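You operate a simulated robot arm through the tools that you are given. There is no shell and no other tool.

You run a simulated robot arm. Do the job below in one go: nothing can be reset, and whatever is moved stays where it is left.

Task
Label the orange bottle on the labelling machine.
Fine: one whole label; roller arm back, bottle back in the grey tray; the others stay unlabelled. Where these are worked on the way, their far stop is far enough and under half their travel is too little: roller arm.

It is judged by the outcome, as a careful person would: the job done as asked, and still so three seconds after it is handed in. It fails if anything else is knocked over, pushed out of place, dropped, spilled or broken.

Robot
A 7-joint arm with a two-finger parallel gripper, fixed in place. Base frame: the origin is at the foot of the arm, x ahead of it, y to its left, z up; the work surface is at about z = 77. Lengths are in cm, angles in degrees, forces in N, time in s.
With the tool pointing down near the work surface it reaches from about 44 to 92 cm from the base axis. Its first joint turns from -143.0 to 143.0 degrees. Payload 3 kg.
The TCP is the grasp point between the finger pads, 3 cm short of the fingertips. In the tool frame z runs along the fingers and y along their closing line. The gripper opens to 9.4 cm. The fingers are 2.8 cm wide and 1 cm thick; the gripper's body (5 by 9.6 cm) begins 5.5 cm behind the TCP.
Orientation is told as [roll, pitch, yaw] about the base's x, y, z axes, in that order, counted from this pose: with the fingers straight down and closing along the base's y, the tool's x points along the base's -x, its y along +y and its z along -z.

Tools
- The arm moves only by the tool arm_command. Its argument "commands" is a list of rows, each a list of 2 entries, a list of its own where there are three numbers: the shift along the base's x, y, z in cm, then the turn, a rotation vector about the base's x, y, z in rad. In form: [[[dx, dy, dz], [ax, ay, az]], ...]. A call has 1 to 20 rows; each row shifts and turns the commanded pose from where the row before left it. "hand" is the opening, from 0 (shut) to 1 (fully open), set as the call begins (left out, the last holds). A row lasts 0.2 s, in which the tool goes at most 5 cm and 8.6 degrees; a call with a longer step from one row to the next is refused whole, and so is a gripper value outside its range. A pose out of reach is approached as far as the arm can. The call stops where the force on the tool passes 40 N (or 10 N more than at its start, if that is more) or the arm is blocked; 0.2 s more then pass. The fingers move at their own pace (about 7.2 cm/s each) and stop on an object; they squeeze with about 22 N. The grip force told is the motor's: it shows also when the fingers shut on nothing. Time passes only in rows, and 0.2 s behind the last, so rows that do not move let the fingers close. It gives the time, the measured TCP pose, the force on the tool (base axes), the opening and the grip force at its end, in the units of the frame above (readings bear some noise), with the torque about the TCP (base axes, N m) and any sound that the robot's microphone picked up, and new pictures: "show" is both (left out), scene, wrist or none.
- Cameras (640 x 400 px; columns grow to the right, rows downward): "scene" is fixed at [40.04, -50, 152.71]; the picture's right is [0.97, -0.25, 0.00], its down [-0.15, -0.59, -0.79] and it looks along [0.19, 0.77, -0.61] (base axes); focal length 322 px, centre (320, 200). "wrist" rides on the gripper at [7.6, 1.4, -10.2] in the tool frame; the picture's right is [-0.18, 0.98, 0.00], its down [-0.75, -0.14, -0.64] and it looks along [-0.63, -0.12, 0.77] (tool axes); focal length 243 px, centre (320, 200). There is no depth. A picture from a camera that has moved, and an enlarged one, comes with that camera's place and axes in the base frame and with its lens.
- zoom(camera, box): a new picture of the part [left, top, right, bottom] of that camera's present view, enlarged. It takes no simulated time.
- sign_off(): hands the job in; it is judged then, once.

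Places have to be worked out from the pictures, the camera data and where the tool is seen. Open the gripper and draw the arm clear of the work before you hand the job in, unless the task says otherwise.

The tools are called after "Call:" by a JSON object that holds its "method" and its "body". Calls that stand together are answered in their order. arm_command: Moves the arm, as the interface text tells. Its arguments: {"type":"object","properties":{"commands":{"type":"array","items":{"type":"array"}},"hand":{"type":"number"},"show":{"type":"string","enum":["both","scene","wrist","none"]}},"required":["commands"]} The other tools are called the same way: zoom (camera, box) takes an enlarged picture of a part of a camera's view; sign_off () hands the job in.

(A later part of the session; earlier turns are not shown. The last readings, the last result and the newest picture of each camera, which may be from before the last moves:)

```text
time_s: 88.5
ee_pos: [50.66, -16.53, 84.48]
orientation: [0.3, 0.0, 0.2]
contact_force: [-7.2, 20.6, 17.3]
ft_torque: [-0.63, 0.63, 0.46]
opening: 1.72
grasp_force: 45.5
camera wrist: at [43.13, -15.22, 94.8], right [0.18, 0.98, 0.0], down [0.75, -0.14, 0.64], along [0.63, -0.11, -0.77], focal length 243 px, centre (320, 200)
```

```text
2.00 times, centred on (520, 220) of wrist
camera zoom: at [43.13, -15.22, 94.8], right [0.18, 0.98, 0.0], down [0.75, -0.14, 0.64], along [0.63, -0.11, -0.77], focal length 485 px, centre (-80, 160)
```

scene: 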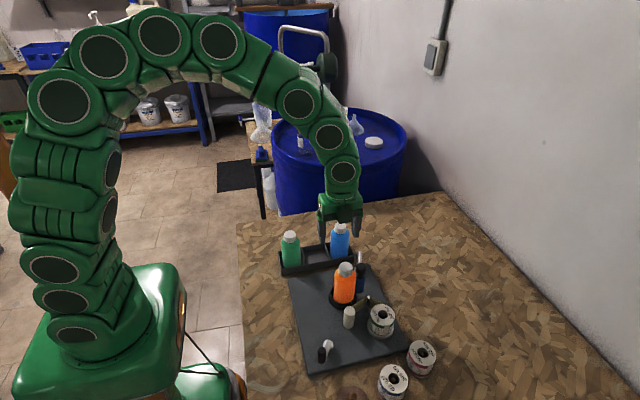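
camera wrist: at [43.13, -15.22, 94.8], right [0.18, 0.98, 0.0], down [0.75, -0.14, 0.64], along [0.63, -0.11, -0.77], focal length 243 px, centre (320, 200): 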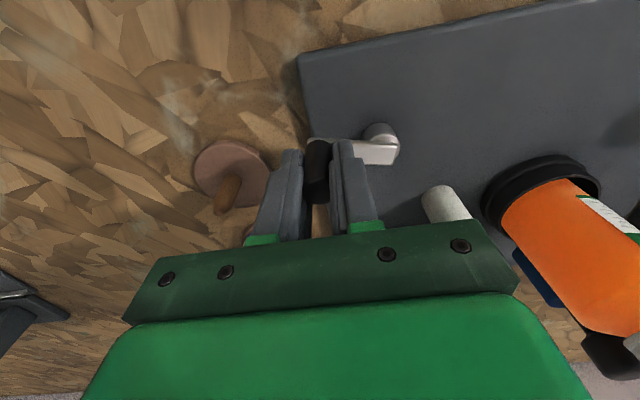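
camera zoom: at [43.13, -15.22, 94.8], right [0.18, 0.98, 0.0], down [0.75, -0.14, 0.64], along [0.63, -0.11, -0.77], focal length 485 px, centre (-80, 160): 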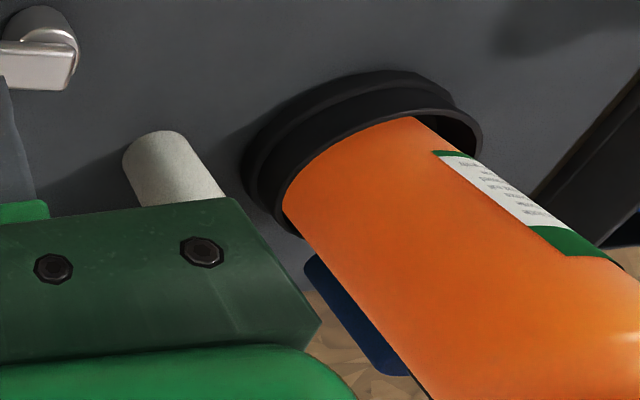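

About 350° turned; the handle is some 10° short of where it started. I release and check the trailing end before deciding on the last bit.

Call:
{"method": "arm_command", "body": {"commands": [[[0, 0, 0], [0, 0, 0]], [[0, 0, 0], [0, 0, 0]]], "hand": 0.36, "show": "none"}}

Call:
{"method": "arm_command", "body": {"commands": [[[0, 0, 2], [0, 0, 0]], [[0, 0, 4], [0, 0, 0]], [[0, 0, 4.5], [0, 0, 0]], [[0.5, 1, 4], [0, 0, -0.143]], [[1, 2, 0], [0, 0, -0.143]], [[1, 2, 0], [0, 0, -0.143]], [[1, 2, 0], [0, 0, -0.143]], [[1, 2.2, 0], [0, 0, -0.143]], [[1, 2.2, 0], [0, 0, -0.143]], [[1, 2.2, 0], [0, 0, -0.143]], [[1, 2.2, 0], [0, 0, -0.143]], [[1.2, 2.2, 0], [0, 0, -0.143]], [[1.2, 2.4, 0], [0, 0, -0.143]], [[0.5, 2.4, 0], [0, 0, -0.143]], [[0, 0, 0], [0, 0, -0.14]], [[0, 0, 0], [0, 0, -0.1]], [[0, 0, 0], [0, 0, 0]]], "hand": 0.8}}

Call:
{"method": "zoom", "body": {"camera": "wrist", "box": [270, 70, 390, 220]}}

```text
time_s: 89.1
ee_pos: [50.72, -16.67, 84.34]
orientation: [0.3, 0.1, 0.2]
contact_force: [0.4, -0.8, -0.6]
ft_torque: [-0.01, -0.01, -0.02]
opening: 3.37
grasp_force: 0.1
```

```text
time_s: 92.7
ee_pos: [61.14, 6.21, 98.91]
orientation: [0.2, 0.0, -103.8]
contact_force: [-0.5, 0.0, 1.0]
ft_torque: [-0.01, -0.01, -0.01]
opening: 7.54
grasp_force: 0.0
camera wrist: at [64.35, 13.3, 109.24], right [0.91, -0.41, 0.01], down [-0.32, -0.7, 0.64], along [-0.26, -0.59, -0.77], focal length 243 px, centre (320, 200)
```

scene: 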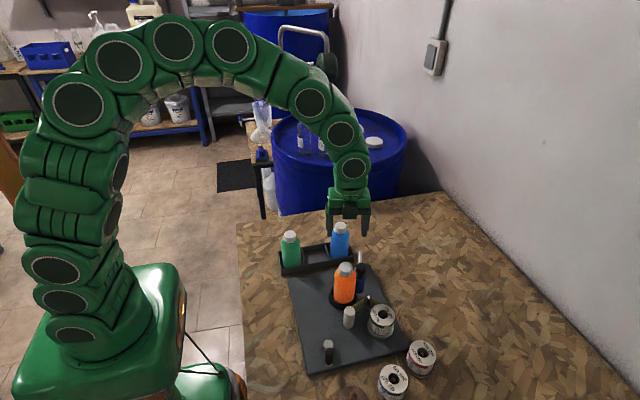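
wrist: 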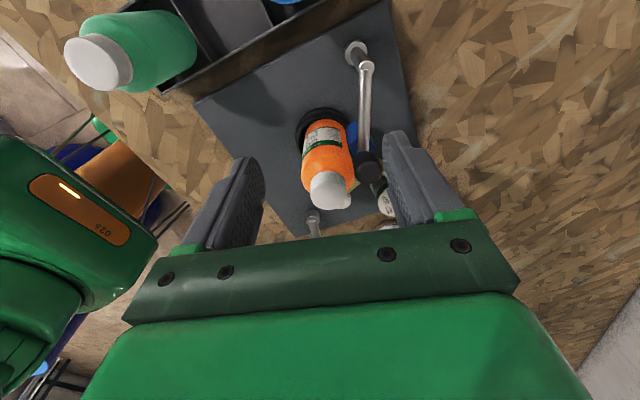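

```text
2.67 times, centred on (330, 145) of wrist
camera zoom: at [64.35, 13.3, 109.24], right [0.91, -0.41, 0.01], down [-0.32, -0.7, 0.64], along [-0.26, -0.59, -0.77], focal length 647 px, centre (293, 347)
```

zoom: 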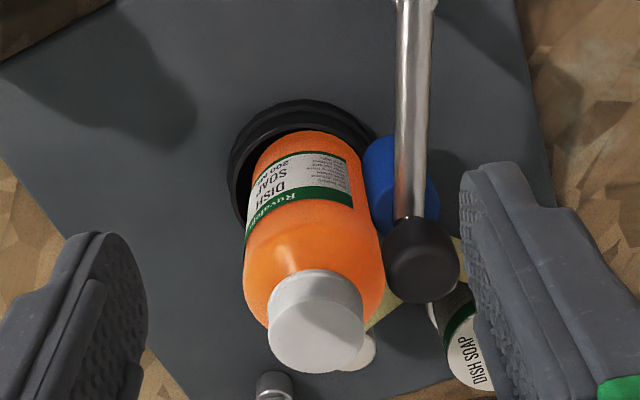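

The label's trailing edge now seems to stand clear of the roller with bare orange after it. I zoom in to confirm it is whole.

Call:
{"method": "zoom", "body": {"camera": "wrist", "box": [300, 110, 360, 160]}}

```text
8.00 times, centred on (330, 135) of wrist
camera zoom: at [64.35, 13.3, 109.24], right [0.91, -0.41, 0.01], down [-0.32, -0.7, 0.64], along [-0.26, -0.59, -0.77], focal length 1941 px, centre (240, 720)
```

zoom: 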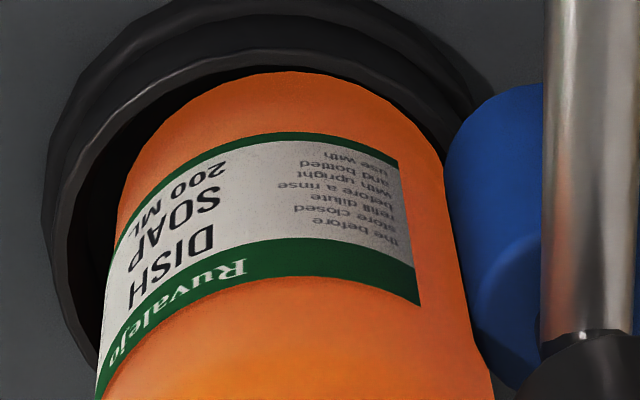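

The label ends cleanly, with bare orange between its end and the roller, so one whole label is on and I stop cranking. Next I go above the roller-arm knob, about (63.4, −0.1), with the wrist at −20° for the return swing.

Call:
{"method": "arm_command", "body": {"commands": [[[0.3, -0.6, 0], [0, 0, 0.146]], [[0.3, -0.6, 0], [0, 0, 0.146]], [[0.3, -0.6, 0], [0, 0, 0.146]], [[0.3, -0.6, 0], [0, 0, 0.146]], [[0.3, -0.6, 0], [0, 0, 0.146]], [[0.2, -0.7, 0], [0, 0, 0.146]], [[0.2, -0.7, 0], [0, 0, 0.146]], [[0.2, -0.7, 0], [0, 0, 0.146]], [[0.16, -0.6, 0], [0, 0, 0.146]], [[0, -0.6, 0], [0, 0, 0.146]], [[0, 0, 0], [0, 0, 0]]], "hand": 0.5}}

Call:
{"method": "zoom", "body": {"camera": "wrist", "box": [200, 40, 440, 240]}}

Call:
{"method": "zoom", "body": {"camera": "scene", "box": [310, 220, 430, 310]}}

```text
time_s: 95.1
ee_pos: [63.43, -0.02, 98.76]
orientation: [0.3, -0.1, -19.8]
contact_force: [0.0, -0.6, 0.0]
ft_torque: [0.02, 0.0, 0.02]
opening: 4.68
grasp_force: 0.2
camera wrist: at [56.77, 3.8, 109.19], right [0.51, 0.86, 0.0], down [0.66, -0.39, 0.64], along [0.55, -0.32, -0.77], focal length 243 px, centre (320, 200)
```

scene: 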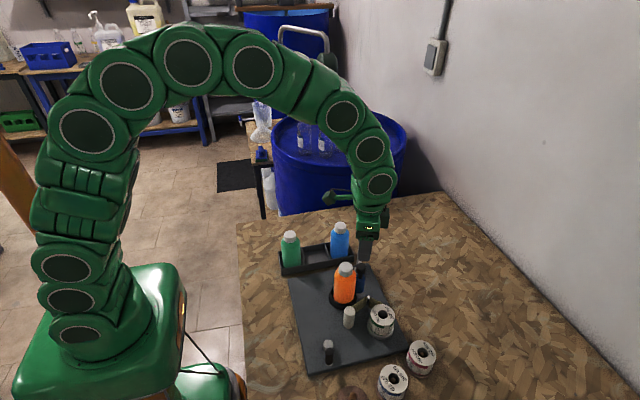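
wrist: 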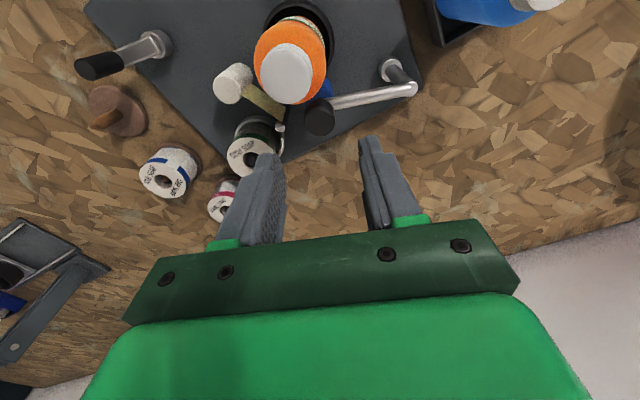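

```text
2.00 times, centred on (320, 140) of wrist
camera zoom: at [56.77, 3.8, 109.19], right [0.51, 0.86, 0.0], down [0.66, -0.39, 0.64], along [0.55, -0.32, -0.77], focal length 485 px, centre (320, 320)
```

zoom: 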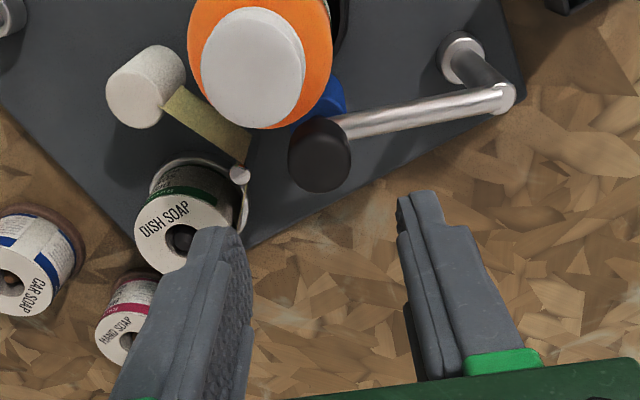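

```text
4.44 times, centred on (370, 265) of scene
camera zoom: at [40.04, -50.0, 152.71], right [0.97, -0.25, 0.0], down [-0.15, -0.59, -0.79], along [0.19, 0.77, -0.61], focal length 1430 px, centre (98, -89)
```

zoom: 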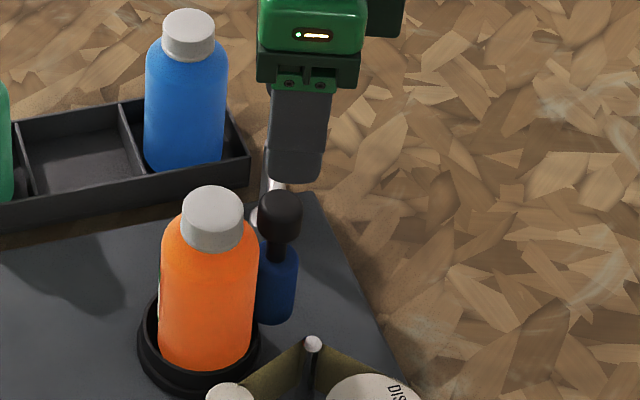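

The knob works out at (63.6, −0.05). I shift by 0.2 cm and descend with the fingers straddling it along the arm.

Call:
{"method": "arm_command", "body": {"commands": [[[0.2, -0.05, -3], [0, 0, 0]], [[0, 0, -3], [0, 0, 0]], [[0, 0, -1.5], [0, 0, 0]], [[0, 0, -0.6], [0, 0, 0]], [[0, 0, 0], [0, 0, 0]]]}}

Call:
{"method": "zoom", "body": {"camera": "wrist", "box": [200, 60, 440, 240]}}

Call:
{"method": "zoom", "body": {"camera": "scene", "box": [310, 220, 430, 310]}}

```text
time_s: 96.3
ee_pos: [63.61, -0.34, 90.78]
orientation: [0.3, 0.0, -19.8]
contact_force: [-0.1, -0.1, -0.4]
ft_torque: [0.02, 0.05, -0.01]
opening: 4.7
grasp_force: 0.0
camera wrist: at [56.94, 3.64, 101.14], right [0.51, 0.86, 0.0], down [0.66, -0.39, 0.64], along [0.55, -0.32, -0.77], focal length 243 px, centre (320, 200)
```

scene: 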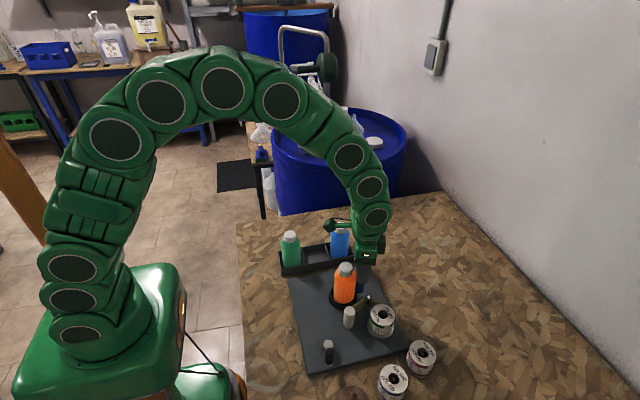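
wrist: 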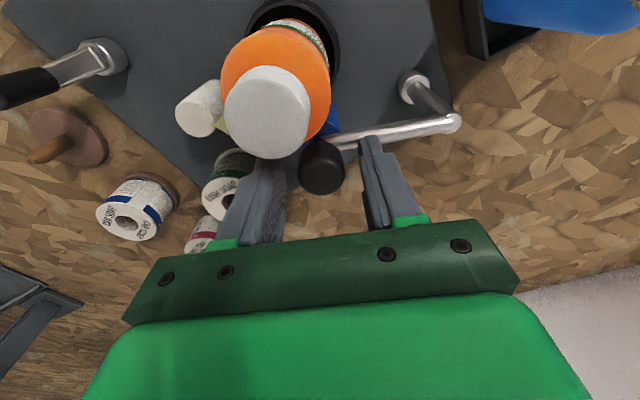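

```text
2.22 times, centred on (320, 150) of wrist
camera zoom: at [56.94, 3.64, 101.14], right [0.51, 0.86, 0.0], down [0.66, -0.39, 0.64], along [0.55, -0.32, -0.77], focal length 539 px, centre (320, 311)
```

zoom: 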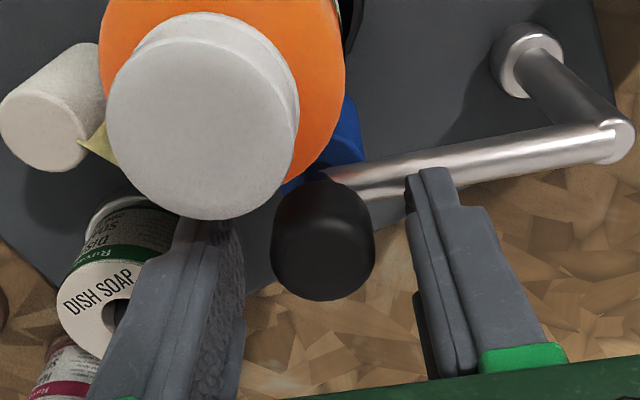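

```text
4.44 times, centred on (370, 265) of scene
camera zoom: at [40.04, -50.0, 152.71], right [0.97, -0.25, 0.0], down [-0.15, -0.59, -0.79], along [0.19, 0.77, -0.61], focal length 1430 px, centre (98, -89)
```

zoom: 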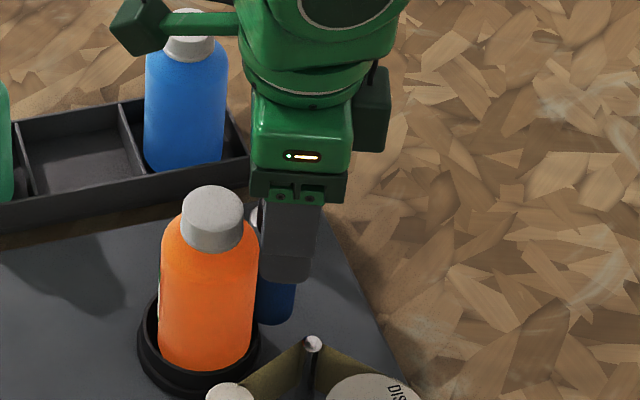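

The knob is centred between the fingers, so I grip it.

Call:
{"method": "arm_command", "body": {"commands": [[[0, 0, 0], [0, 0, 0]], [[0, 0, 0], [0, 0, 0]], [[0, 0, 0], [0, 0, 0]], [[0, 0, 0], [0, 0, 0]]], "hand": 0, "show": "none"}}

Call:
{"method": "arm_command", "body": {"commands": [[[0.2, -0.06, 0], [0, 0, 0.0262]], [[0.2, -0.05, 0], [0, 0, 0.0262]], [[0, 0, 0], [0, 0, 0]]], "show": "none"}}

```text
time_s: 97.3
ee_pos: [63.61, -0.21, 90.77]
orientation: [0.3, 0.0, -19.9]
contact_force: [11.2, 31.4, -4.7]
ft_torque: [-0.02, -0.11, -0.26]
opening: 2.51
grasp_force: 45.3
```

```text
time_s: 98.1
ee_pos: [63.92, -0.14, 90.72]
orientation: [0.3, 0.1, -16.9]
contact_force: [17.1, 32.9, -7.6]
ft_torque: [-0.22, -0.65, -0.74]
opening: 2.53
grasp_force: 45.4
```

Gripped (2.5 cm), but the arm pulls +y by about 32 N, so I shift toward the pivot and continue the return swing gently.

Call:
{"method": "arm_command", "body": {"commands": [[[0.05, 0.12, 0], [0, 0, 0]], [[0.05, 0.1, 0], [0, 0, 0]], [[0.05, 0.05, 0], [0, 0, 0]], [[0, 0, 0], [0, 0, 0]]], "show": "none"}}

Call:
{"method": "arm_command", "body": {"commands": [[[0.25, -0.06, 0], [0, 0, 0.0349]], [[0.25, -0.05, 0], [0, 0, 0.0349]], [[0, 0, 0], [0, 0, 0]]], "show": "none"}}

```text
time_s: 99.3
ee_pos: [64.0, -0.27, 90.73]
orientation: [0.1, -0.1, -17.0]
contact_force: [-3.1, -4.3, 9.2]
ft_torque: [0.2, 0.26, -0.02]
opening: 2.5
grasp_force: 45.6
stopped in row 4: the force on the tool passed its limit at 50 N (the readings are from after the stop); the commanded pose is now the measured one
```

```text
time_s: 100.1
ee_pos: [64.41, -0.42, 90.87]
orientation: [0.0, 0.3, -12.8]
contact_force: [2.1, -18.4, -19.5]
ft_torque: [-0.36, -0.83, -0.5]
opening: 2.52
grasp_force: 44.8
```

Now at (64.4, −0.4) and moving. I continue along the arc with a slightly lower y.

Call:
{"method": "arm_command", "body": {"commands": [[[0.15, -0.12, -0.05], [0, 0, 0.02]], [[0.25, -0.05, 0], [0, 0, 0.0314]], [[0.25, -0.02, 0], [0, 0, 0.0314]], [[0, 0, 0], [0, 0, 0]]], "show": "none"}}

Call:
{"method": "arm_command", "body": {"commands": [[[0.25, -0.01, 0], [0, 0, 0.0314]], [[0.25, 0, 0], [0, 0, 0.0314]], [[0.25, 0.01, 0], [0, 0, 0.0314]], [[0, 0, 0], [0, 0, 0]]]}}

```text
time_s: 101.1
ee_pos: [65.31, -0.49, 90.8]
orientation: [0.1, 0.0, -8.2]
contact_force: [0.0, 1.7, 8.7]
ft_torque: [0.1, 1.07, -0.09]
opening: 2.52
grasp_force: 45.2
```

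```text
time_s: 102.1
ee_pos: [65.98, -0.45, 90.84]
orientation: [0.1, 0.0, -2.7]
contact_force: [3.2, -1.2, 23.1]
ft_torque: [0.02, 0.44, -0.25]
opening: 2.51
grasp_force: 45.1
camera wrist: at [58.5, 1.28, 101.16], right [0.23, 0.97, 0.0], down [0.75, -0.18, 0.64], along [0.62, -0.15, -0.77], focal length 243 px, centre (320, 200)
```

scene: 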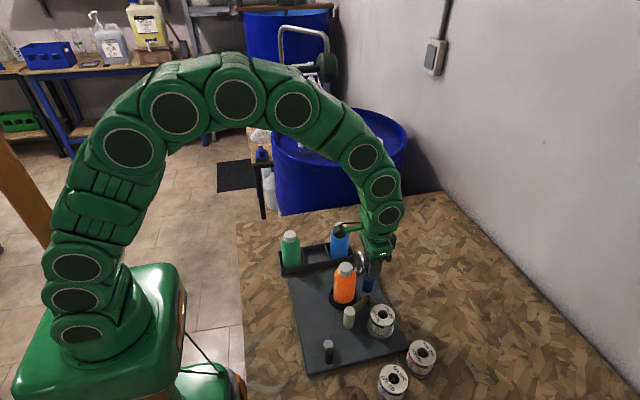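
wrist: 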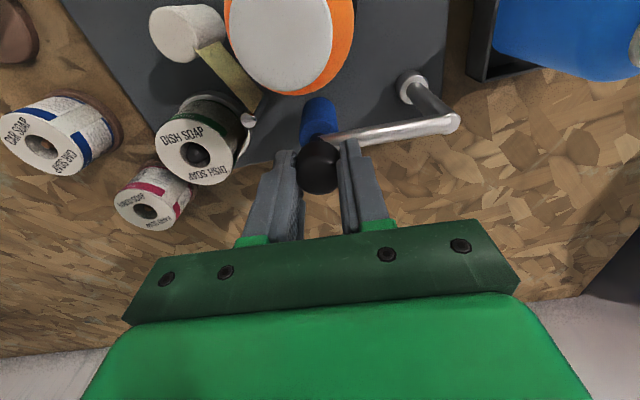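

The swing back is smooth now. I continue toward the rest position.

Call:
{"method": "arm_command", "body": {"commands": [[[0.3, 0.01, 0], [0, 0, 0.0375]], [[0.3, 0.03, 0], [0, 0, 0.0375]], [[0.3, 0.04, 0], [0, 0, 0.0375]], [[0.3, 0.05, 0], [0, 0, 0.0375]], [[0, 0, 0], [0, 0, 0]]], "show": "none"}}

Call:
{"method": "arm_command", "body": {"commands": [[[0.3, 0.07, 0], [0, 0, 0.0385]], [[0.3, 0.08, 0], [0, 0, 0.0385]], [[0.3, 0.1, 0], [0, 0, 0.0385]], [[0, 0, 0], [0, 0, 0]]]}}

Call:
{"method": "zoom", "body": {"camera": "scene", "box": [310, 220, 430, 300]}}

```text
time_s: 103.1
ee_pos: [67.06, -0.39, 90.78]
orientation: [0.1, 0.0, 5.8]
contact_force: [-0.5, 1.0, 11.9]
ft_torque: [-0.1, 0.13, 0.1]
opening: 2.53
grasp_force: 45.1
stopped in row 5: the force on the tool passed its limit at 41 N (the readings are from after the stop); the commanded pose is now the measured one
```

```text
time_s: 104.1
ee_pos: [68.06, -0.18, 90.77]
orientation: [-0.1, -0.1, 12.3]
contact_force: [6.2, -12.0, 5.3]
ft_torque: [-0.42, 0.43, -0.14]
opening: 2.53
grasp_force: 44.6
camera wrist: at [60.4, -0.46, 101.13], right [-0.03, 1.0, 0.0], down [0.77, 0.02, 0.64], along [0.64, 0.02, -0.77], focal length 243 px, centre (320, 200)
```

scene: 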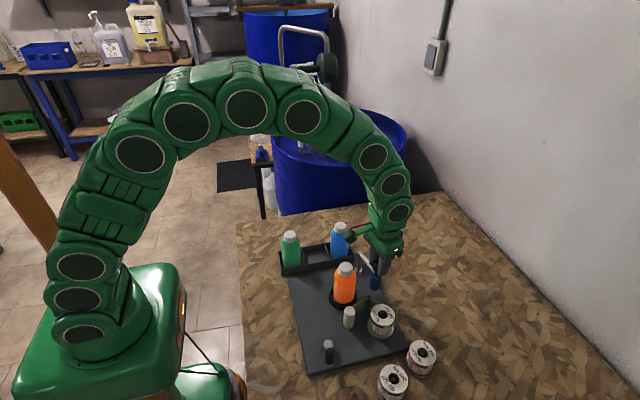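
wrist: 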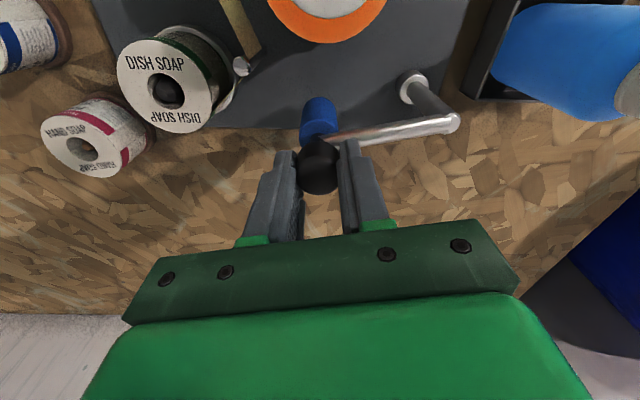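

```text
5.00 times, centred on (370, 260) of scene
camera zoom: at [40.04, -50.0, 152.71], right [0.97, -0.25, 0.0], down [-0.15, -0.59, -0.79], along [0.19, 0.77, -0.61], focal length 1609 px, centre (70, -100)
```

zoom: 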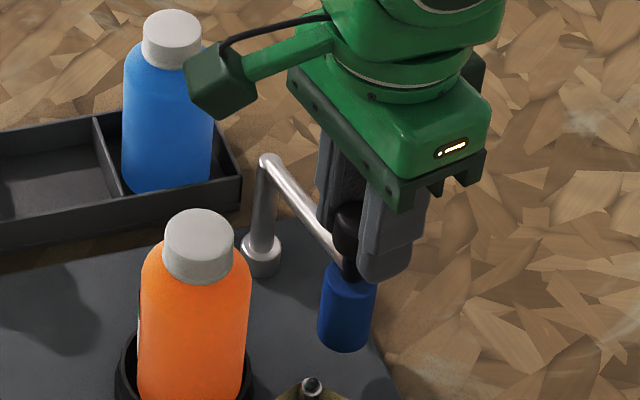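

The roller is within about 0.5 cm of its original rest place. I finish the swing.

Call:
{"method": "arm_command", "body": {"commands": [[[0.2, 0.04, 0], [0, 0, 0.045]], [[0.2, 0.07, 0], [0, 0, 0.04]], [[0.15, 0.06, 0], [0, 0, 0.03]], [[0, 0, 0], [0, 0, 0]]], "show": "none"}}

Call:
{"method": "zoom", "body": {"camera": "scene", "box": [310, 220, 430, 300]}}

```text
time_s: 105.1
ee_pos: [68.61, 0.01, 90.89]
orientation: [0.0, -0.1, 19.0]
contact_force: [7.7, -12.8, 4.1]
ft_torque: [-0.21, 0.08, -0.31]
opening: 2.54
grasp_force: 45.0
```

```text
5.00 times, centred on (370, 260) of scene
camera zoom: at [40.04, -50.0, 152.71], right [0.97, -0.25, 0.0], down [-0.15, -0.59, -0.79], along [0.19, 0.77, -0.61], focal length 1609 px, centre (70, -100)
```

zoom: 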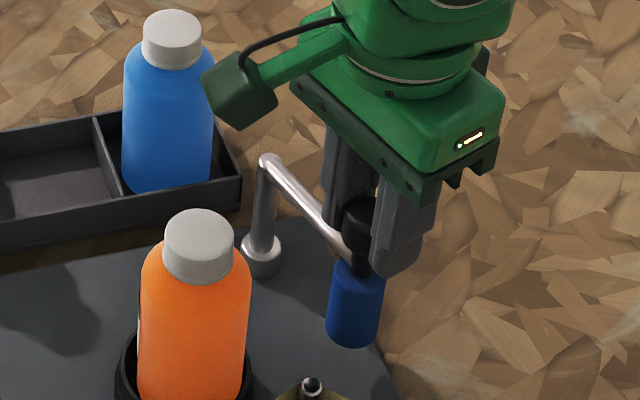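

It matches the original place. I nudge a hair further to be sure it is fully back, then release and rise.

Call:
{"method": "arm_command", "body": {"commands": [[[0.15, 0.03, 0], [0, 0, 0.02]], [[0, 0, 0], [0, 0, 0]]], "show": "none"}}

Call:
{"method": "arm_command", "body": {"commands": [[[0, 0, 0], [0, 0, 0]], [[0, 0, 0], [0, 0, 0]]], "hand": 0.45, "show": "none"}}

Call:
{"method": "arm_command", "body": {"commands": [[[0, 0, 1.5], [0, 0, 0]], [[0, 0, 3], [0, 0, 0]], [[0, 0, 4], [0, 0, 0]], [[-2, 0, 2], [0, 0, -0.0873]], [[-3, 0, 0], [0, 0, -0.0873]], [[-3, 0, 0], [0, 0, -0.0873]], [[-2, 0, 0], [0, 0, -0.09]], [[0, 0, 0], [0, 0, 0]]]}}

Call:
{"method": "zoom", "body": {"camera": "scene", "box": [310, 240, 430, 320]}}

```text
time_s: 105.7
ee_pos: [68.58, 0.01, 90.79]
orientation: [0.1, 0.1, 20.1]
contact_force: [-18.3, -15.3, 12.9]
ft_torque: [-0.38, 1.16, -0.42]
opening: 2.56
grasp_force: 45.3
```

```text
time_s: 106.3
ee_pos: [68.82, -0.01, 90.71]
orientation: [0.2, 0.0, 20.1]
contact_force: [-0.1, 0.0, -0.3]
ft_torque: [0.0, 0.01, 0.02]
opening: 4.24
grasp_force: 0.1
```

```text
time_s: 108.1
ee_pos: [58.84, -0.08, 101.39]
orientation: [0.1, -0.1, -0.1]
contact_force: [-0.3, 1.1, 0.0]
ft_torque: [-0.01, 0.06, 0.01]
opening: 4.21
grasp_force: 0.1
camera wrist: at [51.19, 1.36, 111.72], right [0.19, 0.98, 0.0], down [0.75, -0.14, 0.64], along [0.63, -0.12, -0.77], focal length 243 px, centre (320, 200)
```

scene: 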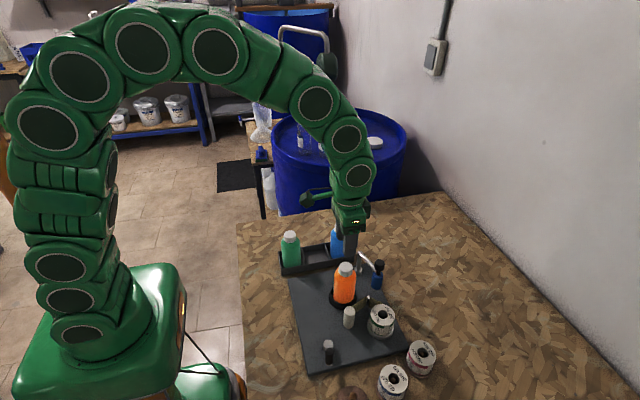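
wrist: 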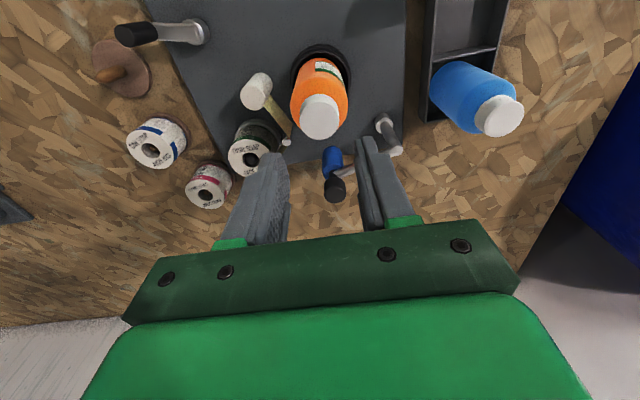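

```text
5.00 times, centred on (370, 280) of scene
camera zoom: at [40.04, -50.0, 152.71], right [0.97, -0.25, 0.0], down [-0.15, -0.59, -0.79], along [0.19, 0.77, -0.61], focal length 1609 px, centre (70, -200)
```

zoom: 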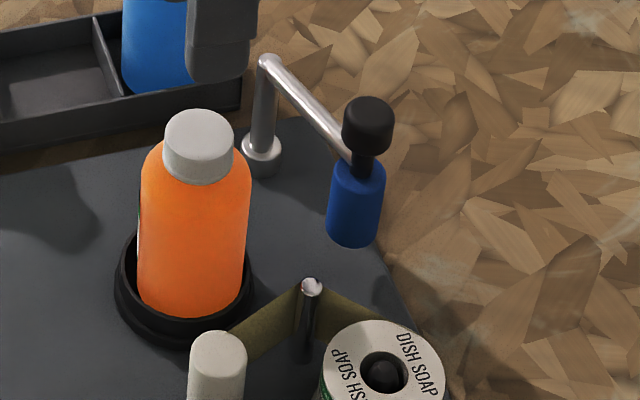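

The roller arm is back exactly as it was. The bottle stands in the cup near (59.2, 0). I open the fingers and come down around it for the pick.

Call:
{"method": "arm_command", "body": {"commands": [[[0.3, 0.08, -2], [0, 0, 0]], [[0, 0, -4], [0, 0, 0]], [[0, 0, -3], [0, 0, 0]], [[0, 0, 0], [0, 0, 0]]], "hand": 0.82}}

Call:
{"method": "zoom", "body": {"camera": "wrist", "box": [200, 60, 440, 240]}}

Call:
{"method": "zoom", "body": {"camera": "scene", "box": [290, 230, 410, 320]}}

```text
time_s: 109.1
ee_pos: [59.08, -0.01, 92.19]
orientation: [0.1, 0.1, -0.1]
contact_force: [0.2, -0.3, -0.3]
ft_torque: [0.01, -0.01, -0.03]
opening: 7.73
grasp_force: 0.1
camera wrist: at [51.55, 1.52, 102.59], right [0.19, 0.98, 0.0], down [0.75, -0.14, 0.64], along [0.63, -0.12, -0.77], focal length 243 px, centre (320, 200)
```

scene: 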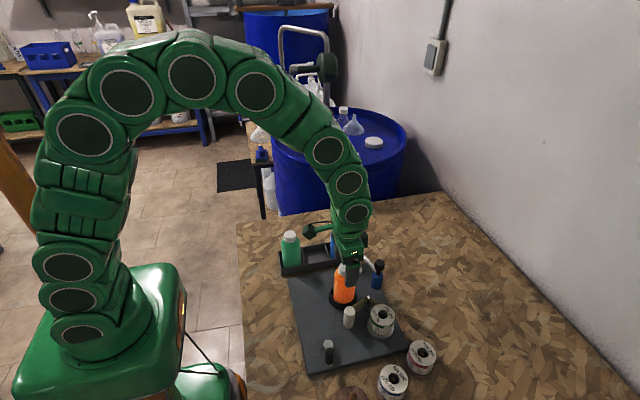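
wrist: 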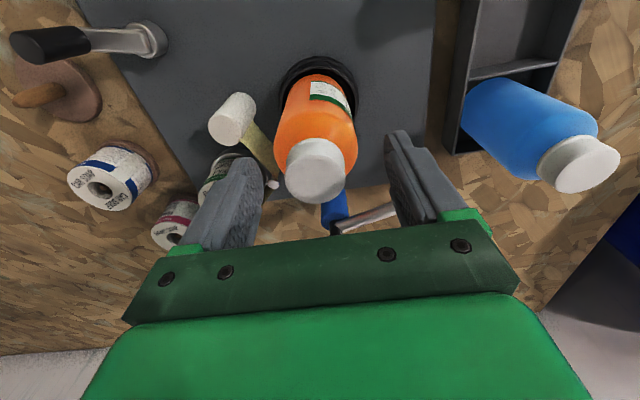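

```text
2.22 times, centred on (320, 150) of wrist
camera zoom: at [51.55, 1.52, 102.59], right [0.19, 0.98, 0.0], down [0.75, -0.14, 0.64], along [0.63, -0.12, -0.77], focal length 539 px, centre (320, 311)
```

zoom: 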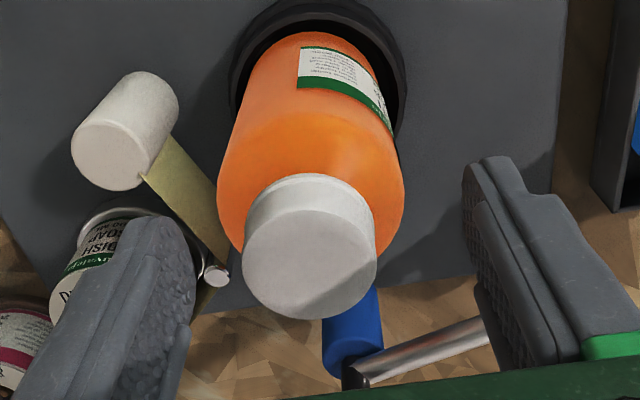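

```text
4.44 times, centred on (350, 275) of scene
camera zoom: at [40.04, -50.0, 152.71], right [0.97, -0.25, 0.0], down [-0.15, -0.59, -0.79], along [0.19, 0.77, -0.61], focal length 1430 px, centre (187, -133)
```

zoom: 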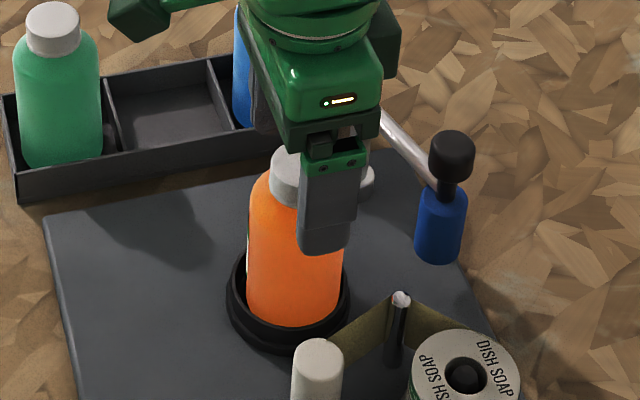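

The leading edge and green borders of the label are intact. The bottle is near (59.3, −0.15), so I shift slightly, descend to the same relative height as before, and grip.

Call:
{"method": "arm_command", "body": {"commands": [[[0.2, -0.12, -2], [0, 0, 0]], [[0, 0, -2], [0, 0, 0]], [[0, 0, -1.4], [0, 0, 0]], [[0, 0, -0.6], [0, 0, 0]], [[0, 0, 0], [0, 0, 0]]], "show": "none"}}

Call:
{"method": "arm_command", "body": {"commands": [[[0, 0, 0], [0, 0, 0]], [[0, 0, 0], [0, 0, 0]], [[0, 0, 0], [0, 0, 0]], [[0, 0, 0], [0, 0, 0]]], "hand": 0}}

```text
time_s: 110.3
ee_pos: [59.26, 0.06, 86.27]
orientation: [0.1, 0.0, -0.1]
contact_force: [-0.3, -0.6, -0.6]
ft_torque: [-0.03, 0.03, -0.03]
opening: 7.72
grasp_force: 0.1
```

```text
time_s: 111.3
ee_pos: [59.33, 0.04, 86.28]
orientation: [0.1, 0.0, -0.1]
contact_force: [-0.5, -2.8, 2.4]
ft_torque: [-0.1, -0.05, -0.04]
opening: 5.54
grasp_force: 22.1
camera wrist: at [51.73, 1.47, 96.58], right [0.19, 0.98, 0.0], down [0.75, -0.14, 0.64], along [0.63, -0.12, -0.77], focal length 243 px, centre (320, 200)
```

scene: 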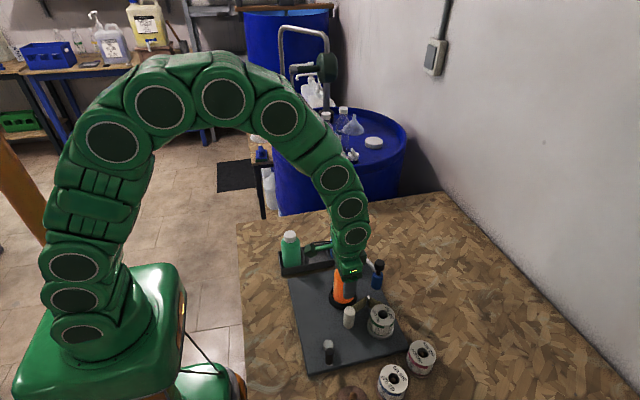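
wrist: 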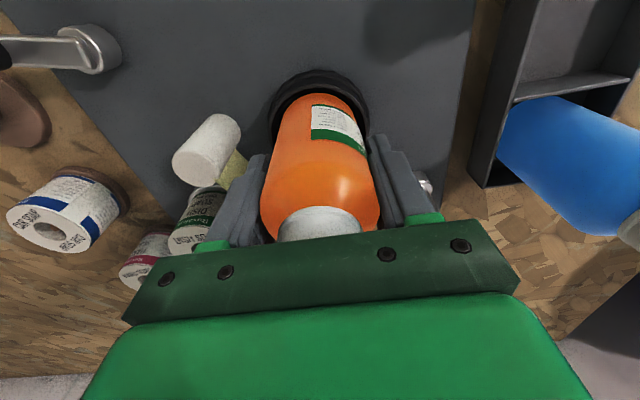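

The bottle is gripped at 5.5 cm. I lift it straight out of the cup.

Call:
{"method": "arm_command", "body": {"commands": [[[0, 0, 0.5], [0, 0, 0]], [[0, 0, 1], [0, 0, 0]], [[0, 0, 2], [0, 0, 0]], [[0, 0, 3], [0, 0, 0]], [[0, 0, 3], [0, 0, 0]], [[0, 0, 2.5], [0, 0, 0]], [[0, 0, 0], [0, 0, 0]]]}}

Call:
{"method": "zoom", "body": {"camera": "scene", "box": [290, 200, 410, 320]}}

```text
time_s: 112.9
ee_pos: [59.37, -0.05, 98.33]
orientation: [0.2, 0.0, -0.1]
contact_force: [0.0, -0.4, -1.7]
ft_torque: [0.02, 0.01, -0.01]
opening: 5.51
grasp_force: 22.1
camera wrist: at [51.81, 1.42, 108.71], right [0.19, 0.98, 0.0], down [0.75, -0.14, 0.64], along [0.63, -0.12, -0.77], focal length 243 px, centre (320, 200)
```

scene: 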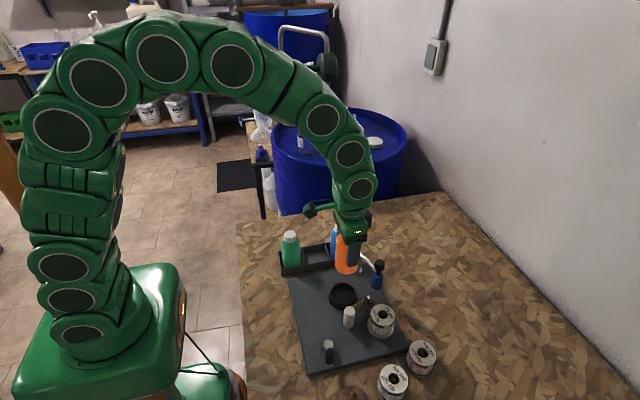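
wrist: 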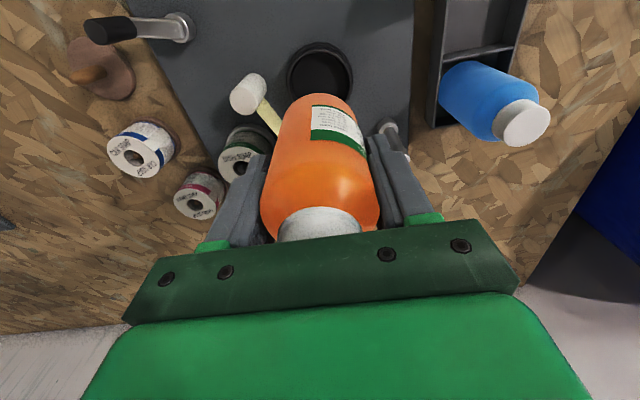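

```text
3.33 times, centred on (350, 260) of scene
camera zoom: at [40.04, -50.0, 152.71], right [0.97, -0.25, 0.0], down [-0.15, -0.59, -0.79], along [0.19, 0.77, -0.61], focal length 1073 px, centre (220, 0)
```

zoom: 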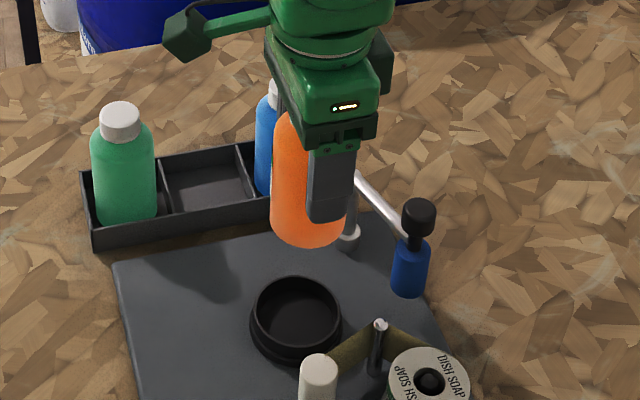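

The labelled bottle is lifted clear. I carry it back above its empty slot at about (55.4, 16.8).

Call:
{"method": "arm_command", "body": {"commands": [[[-0.6, 2.5, 0], [0, 0, 0]], [[-0.9, 4, 0], [0, 0, 0]], [[-0.9, 4, 0], [0, 0, 0]], [[-0.9, 4, 0], [0, 0, 0]], [[-0.6, 2.3, 0], [0, 0, 0]], [[0, 0, 0], [0, 0, 0]], [[0, 0, 0], [0, 0, 0]]]}}

Call:
{"method": "zoom", "body": {"camera": "scene", "box": [270, 180, 370, 280]}}

Call:
{"method": "zoom", "body": {"camera": "wrist", "box": [200, 0, 440, 240]}}

```text
time_s: 114.5
ee_pos: [55.27, 16.78, 98.28]
orientation: [0.1, -0.1, -0.1]
contact_force: [0.6, -0.1, -2.8]
ft_torque: [0.01, 0.02, 0.04]
opening: 5.5
grasp_force: 22.0
camera wrist: at [47.77, 18.16, 108.63], right [0.19, 0.98, 0.0], down [0.75, -0.14, 0.64], along [0.63, -0.12, -0.77], focal length 243 px, centre (320, 200)
```

scene: 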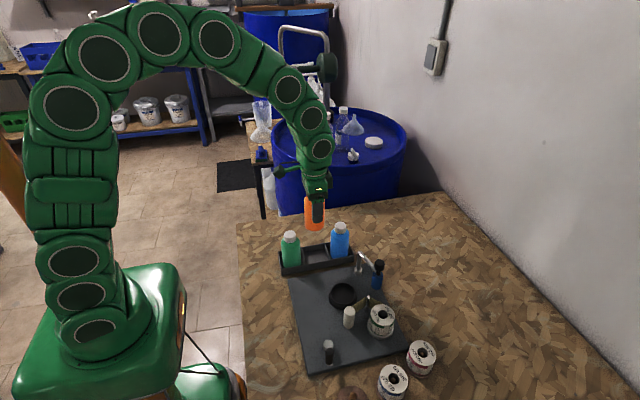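
wrist: 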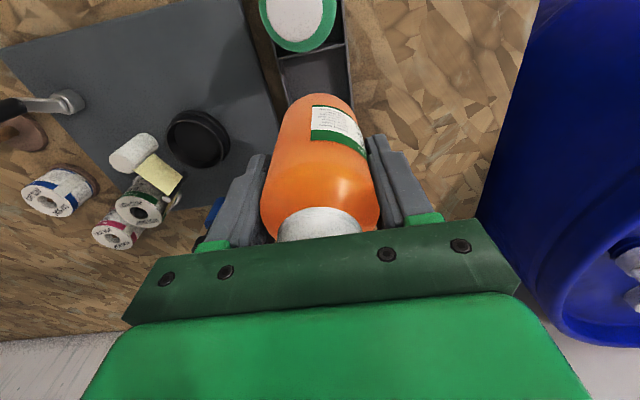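

```text
4.00 times, centred on (320, 230) of scene
camera zoom: at [40.04, -50.0, 152.71], right [0.97, -0.25, 0.0], down [-0.15, -0.59, -0.79], along [0.19, 0.77, -0.61], focal length 1287 px, centre (320, 80)
```

zoom: 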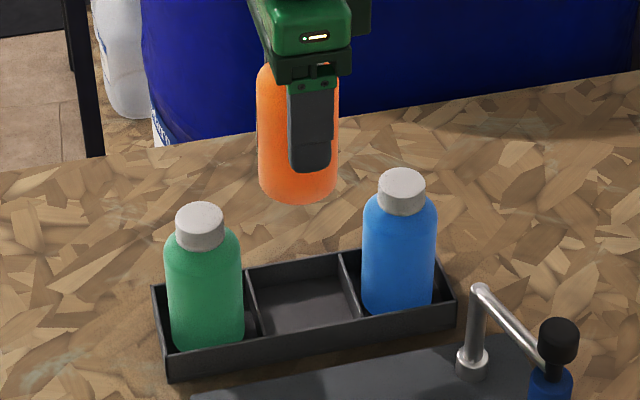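

```text
1.67 times, centred on (320, 120) of wrist
camera zoom: at [47.77, 18.16, 108.63], right [0.19, 0.98, 0.0], down [0.75, -0.14, 0.64], along [0.63, -0.12, -0.77], focal length 404 px, centre (320, 333)
```

zoom: 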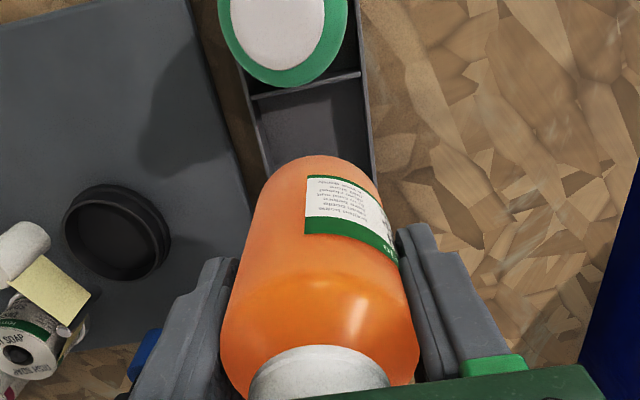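

In the scene view the bottle lines up with the middle of the slot. I lower it most of the way and check again.

Call:
{"method": "arm_command", "body": {"commands": [[[0.05, 0, -3], [0, 0, 0]], [[0, 0, -3], [0, 0, 0]], [[0, 0, -2.5], [0, 0, 0]], [[0, 0, -1.5], [0, 0, 0]], [[0, 0, 0], [0, 0, 0]]]}}

Call:
{"method": "zoom", "body": {"camera": "scene", "box": [270, 210, 370, 280]}}

Call:
{"method": "zoom", "body": {"camera": "wrist", "box": [200, 0, 440, 240]}}

```text
time_s: 115.7
ee_pos: [55.45, 16.73, 88.12]
orientation: [0.0, -0.1, -0.1]
contact_force: [0.5, 0.2, -2.3]
ft_torque: [-0.02, 0.02, -0.04]
opening: 5.51
grasp_force: 21.8
camera wrist: at [47.87, 18.22, 98.55], right [0.19, 0.98, 0.0], down [0.75, -0.14, 0.64], along [0.63, -0.12, -0.77], focal length 243 px, centre (320, 200)
```

scene: 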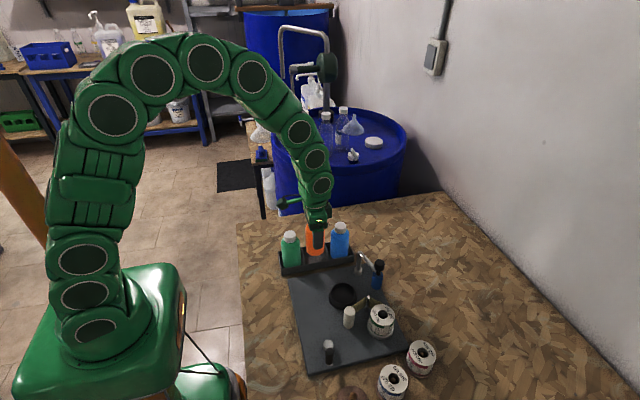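
wrist: 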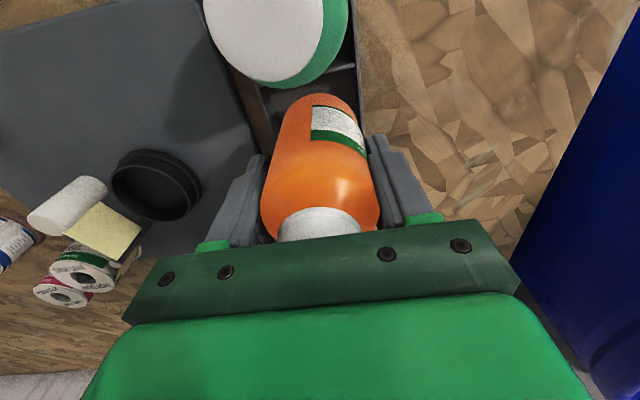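

```text
5.71 times, centred on (320, 245) of scene
camera zoom: at [40.04, -50.0, 152.71], right [0.97, -0.25, 0.0], down [-0.15, -0.59, -0.79], along [0.19, 0.77, -0.61], focal length 1839 px, centre (320, -57)
```

zoom: 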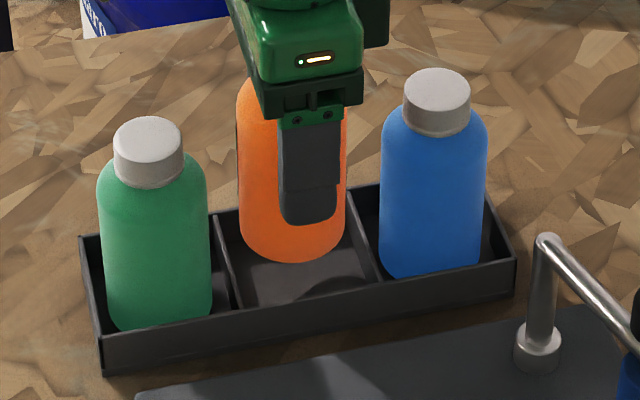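

```text
1.67 times, centred on (320, 120) of wrist
camera zoom: at [47.87, 18.22, 98.55], right [0.19, 0.98, 0.0], down [0.75, -0.14, 0.64], along [0.63, -0.12, -0.77], focal length 404 px, centre (320, 333)
```

zoom: 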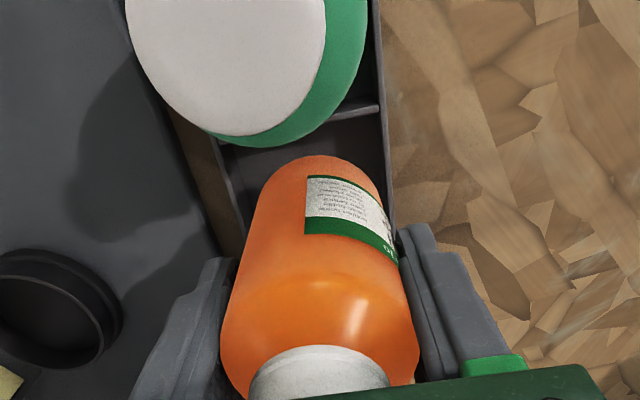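

Aligned between the dividers. I lower to near the floor and then feel for contact.

Call:
{"method": "arm_command", "body": {"commands": [[[0.12, 0, -1], [0, 0, 0]], [[0, 0, -1], [0, 0, 0]], [[0, 0, -0.7], [0, 0, 0]], [[0, 0, 0], [0, 0, 0]]], "show": "none"}}

Call:
{"method": "arm_command", "body": {"commands": [[[0, 0, -0.2], [0, 0, 0]], [[0, 0, -0.2], [0, 0, 0]], [[0, 0, 0], [0, 0, 0]]], "show": "none"}}

```text
time_s: 116.7
ee_pos: [55.49, 16.76, 85.46]
orientation: [0.1, 0.0, 0.0]
contact_force: [-0.2, 0.1, -1.6]
ft_torque: [0.0, -0.03, -0.03]
opening: 5.5
grasp_force: 22.3
```

```text
time_s: 117.5
ee_pos: [55.52, 16.76, 85.1]
orientation: [0.1, 0.0, 0.0]
contact_force: [0.1, -0.3, -1.4]
ft_torque: [-0.01, 0.03, 0.02]
opening: 5.45
grasp_force: 22.1
```

No contact yet at 85.1; I continue in 0.1 cm steps.

Call:
{"method": "arm_command", "body": {"commands": [[[0, 0, -0.1], [0, 0, 0]], [[0, 0, -0.1], [0, 0, 0]], [[0, 0, 0], [0, 0, 0]]], "show": "none"}}

Call:
{"method": "zoom", "body": {"camera": "scene", "box": [270, 210, 370, 280]}}

```text
time_s: 118.3
ee_pos: [55.5, 16.82, 85.04]
orientation: [0.1, 0.0, -0.2]
contact_force: [0.1, 0.0, -1.4]
ft_torque: [0.04, -0.01, 0.03]
opening: 5.49
grasp_force: 22.4
```

```text
5.71 times, centred on (320, 245) of scene
camera zoom: at [40.04, -50.0, 152.71], right [0.97, -0.25, 0.0], down [-0.15, -0.59, -0.79], along [0.19, 0.77, -0.61], focal length 1839 px, centre (320, -57)
```

zoom: 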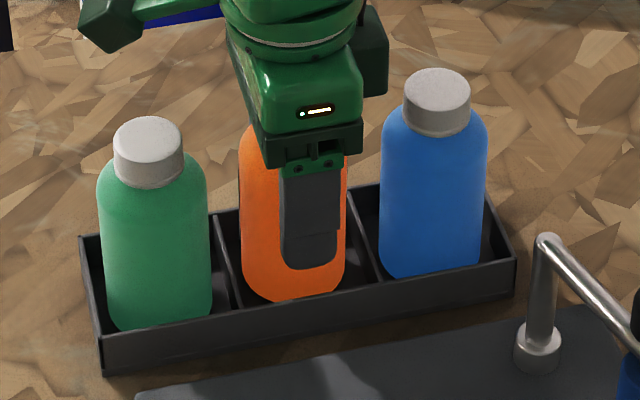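

Call:
{"method": "arm_command", "body": {"commands": [[[0, 0, -0.1], [0, 0, 0]], [[0, 0, -0.1], [0, 0, 0]], [[0, 0, 0], [0, 0, 0]]], "show": "none"}}

```text
time_s: 119.1
ee_pos: [55.54, 16.83, 84.69]
orientation: [0.1, 0.0, -0.1]
contact_force: [0.3, 0.0, -2.3]
ft_torque: [0.0, -0.03, 0.02]
opening: 5.52
grasp_force: 21.6
```

Still free at about 84.75; I keep going by 0.1 cm steps.

Call:
{"method": "arm_command", "body": {"commands": [[[0, 0, -0.1], [0, 0, 0]], [[0, 0, 0], [0, 0, 0]]], "show": "none"}}

Call:
{"method": "arm_command", "body": {"commands": [[[0, 0, -0.1], [0, 0, 0]], [[0, 0, 0], [0, 0, 0]]], "show": "none"}}

```text
time_s: 119.7
ee_pos: [55.49, 16.88, 84.69]
orientation: [0.0, 0.0, -0.1]
contact_force: [-0.4, 0.1, -1.9]
ft_torque: [0.03, -0.01, 0.02]
opening: 5.52
grasp_force: 22.1
```

```text
time_s: 120.3
ee_pos: [55.49, 16.76, 84.58]
orientation: [0.1, 0.0, 0.0]
contact_force: [-0.4, 0.1, -1.8]
ft_torque: [-0.01, -0.03, 0.0]
opening: 5.5
grasp_force: 21.7
```

Call:
{"method": "arm_command", "body": {"commands": [[[0, 0, -0.1], [0, 0, 0]], [[0, 0, 0], [0, 0, 0]]], "show": "none"}}

Call:
{"method": "arm_command", "body": {"commands": [[[0, 0, -0.1], [0, 0, 0]], [[0, 0, 0], [0, 0, 0]]], "show": "none"}}

Call:
{"method": "zoom", "body": {"camera": "scene", "box": [270, 210, 370, 280]}}

```text
time_s: 120.9
ee_pos: [55.46, 16.83, 84.47]
orientation: [0.1, 0.0, 0.0]
contact_force: [-0.9, -1.2, 3.0]
ft_torque: [-0.06, -0.1, -0.03]
opening: 5.52
grasp_force: 22.3
```

```text
time_s: 121.5
ee_pos: [55.42, 16.82, 84.37]
orientation: [0.2, 0.0, 0.0]
contact_force: [-6.3, -4.5, 22.1]
ft_torque: [-0.28, -0.06, -0.07]
opening: 5.51
grasp_force: 22.1
```

```text
5.71 times, centred on (320, 245) of scene
camera zoom: at [40.04, -50.0, 152.71], right [0.97, -0.25, 0.0], down [-0.15, -0.59, -0.79], along [0.19, 0.77, -0.61], focal length 1839 px, centre (320, -57)
```

zoom: 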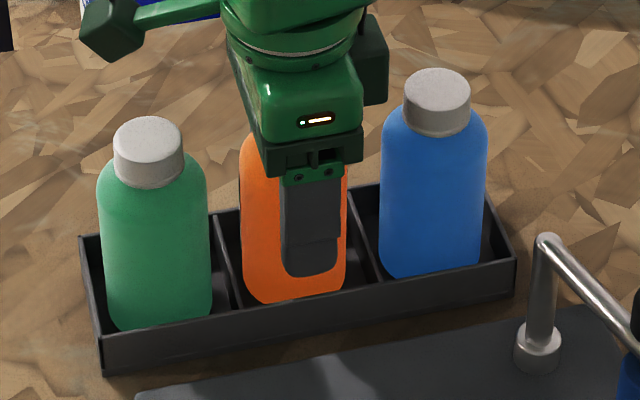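

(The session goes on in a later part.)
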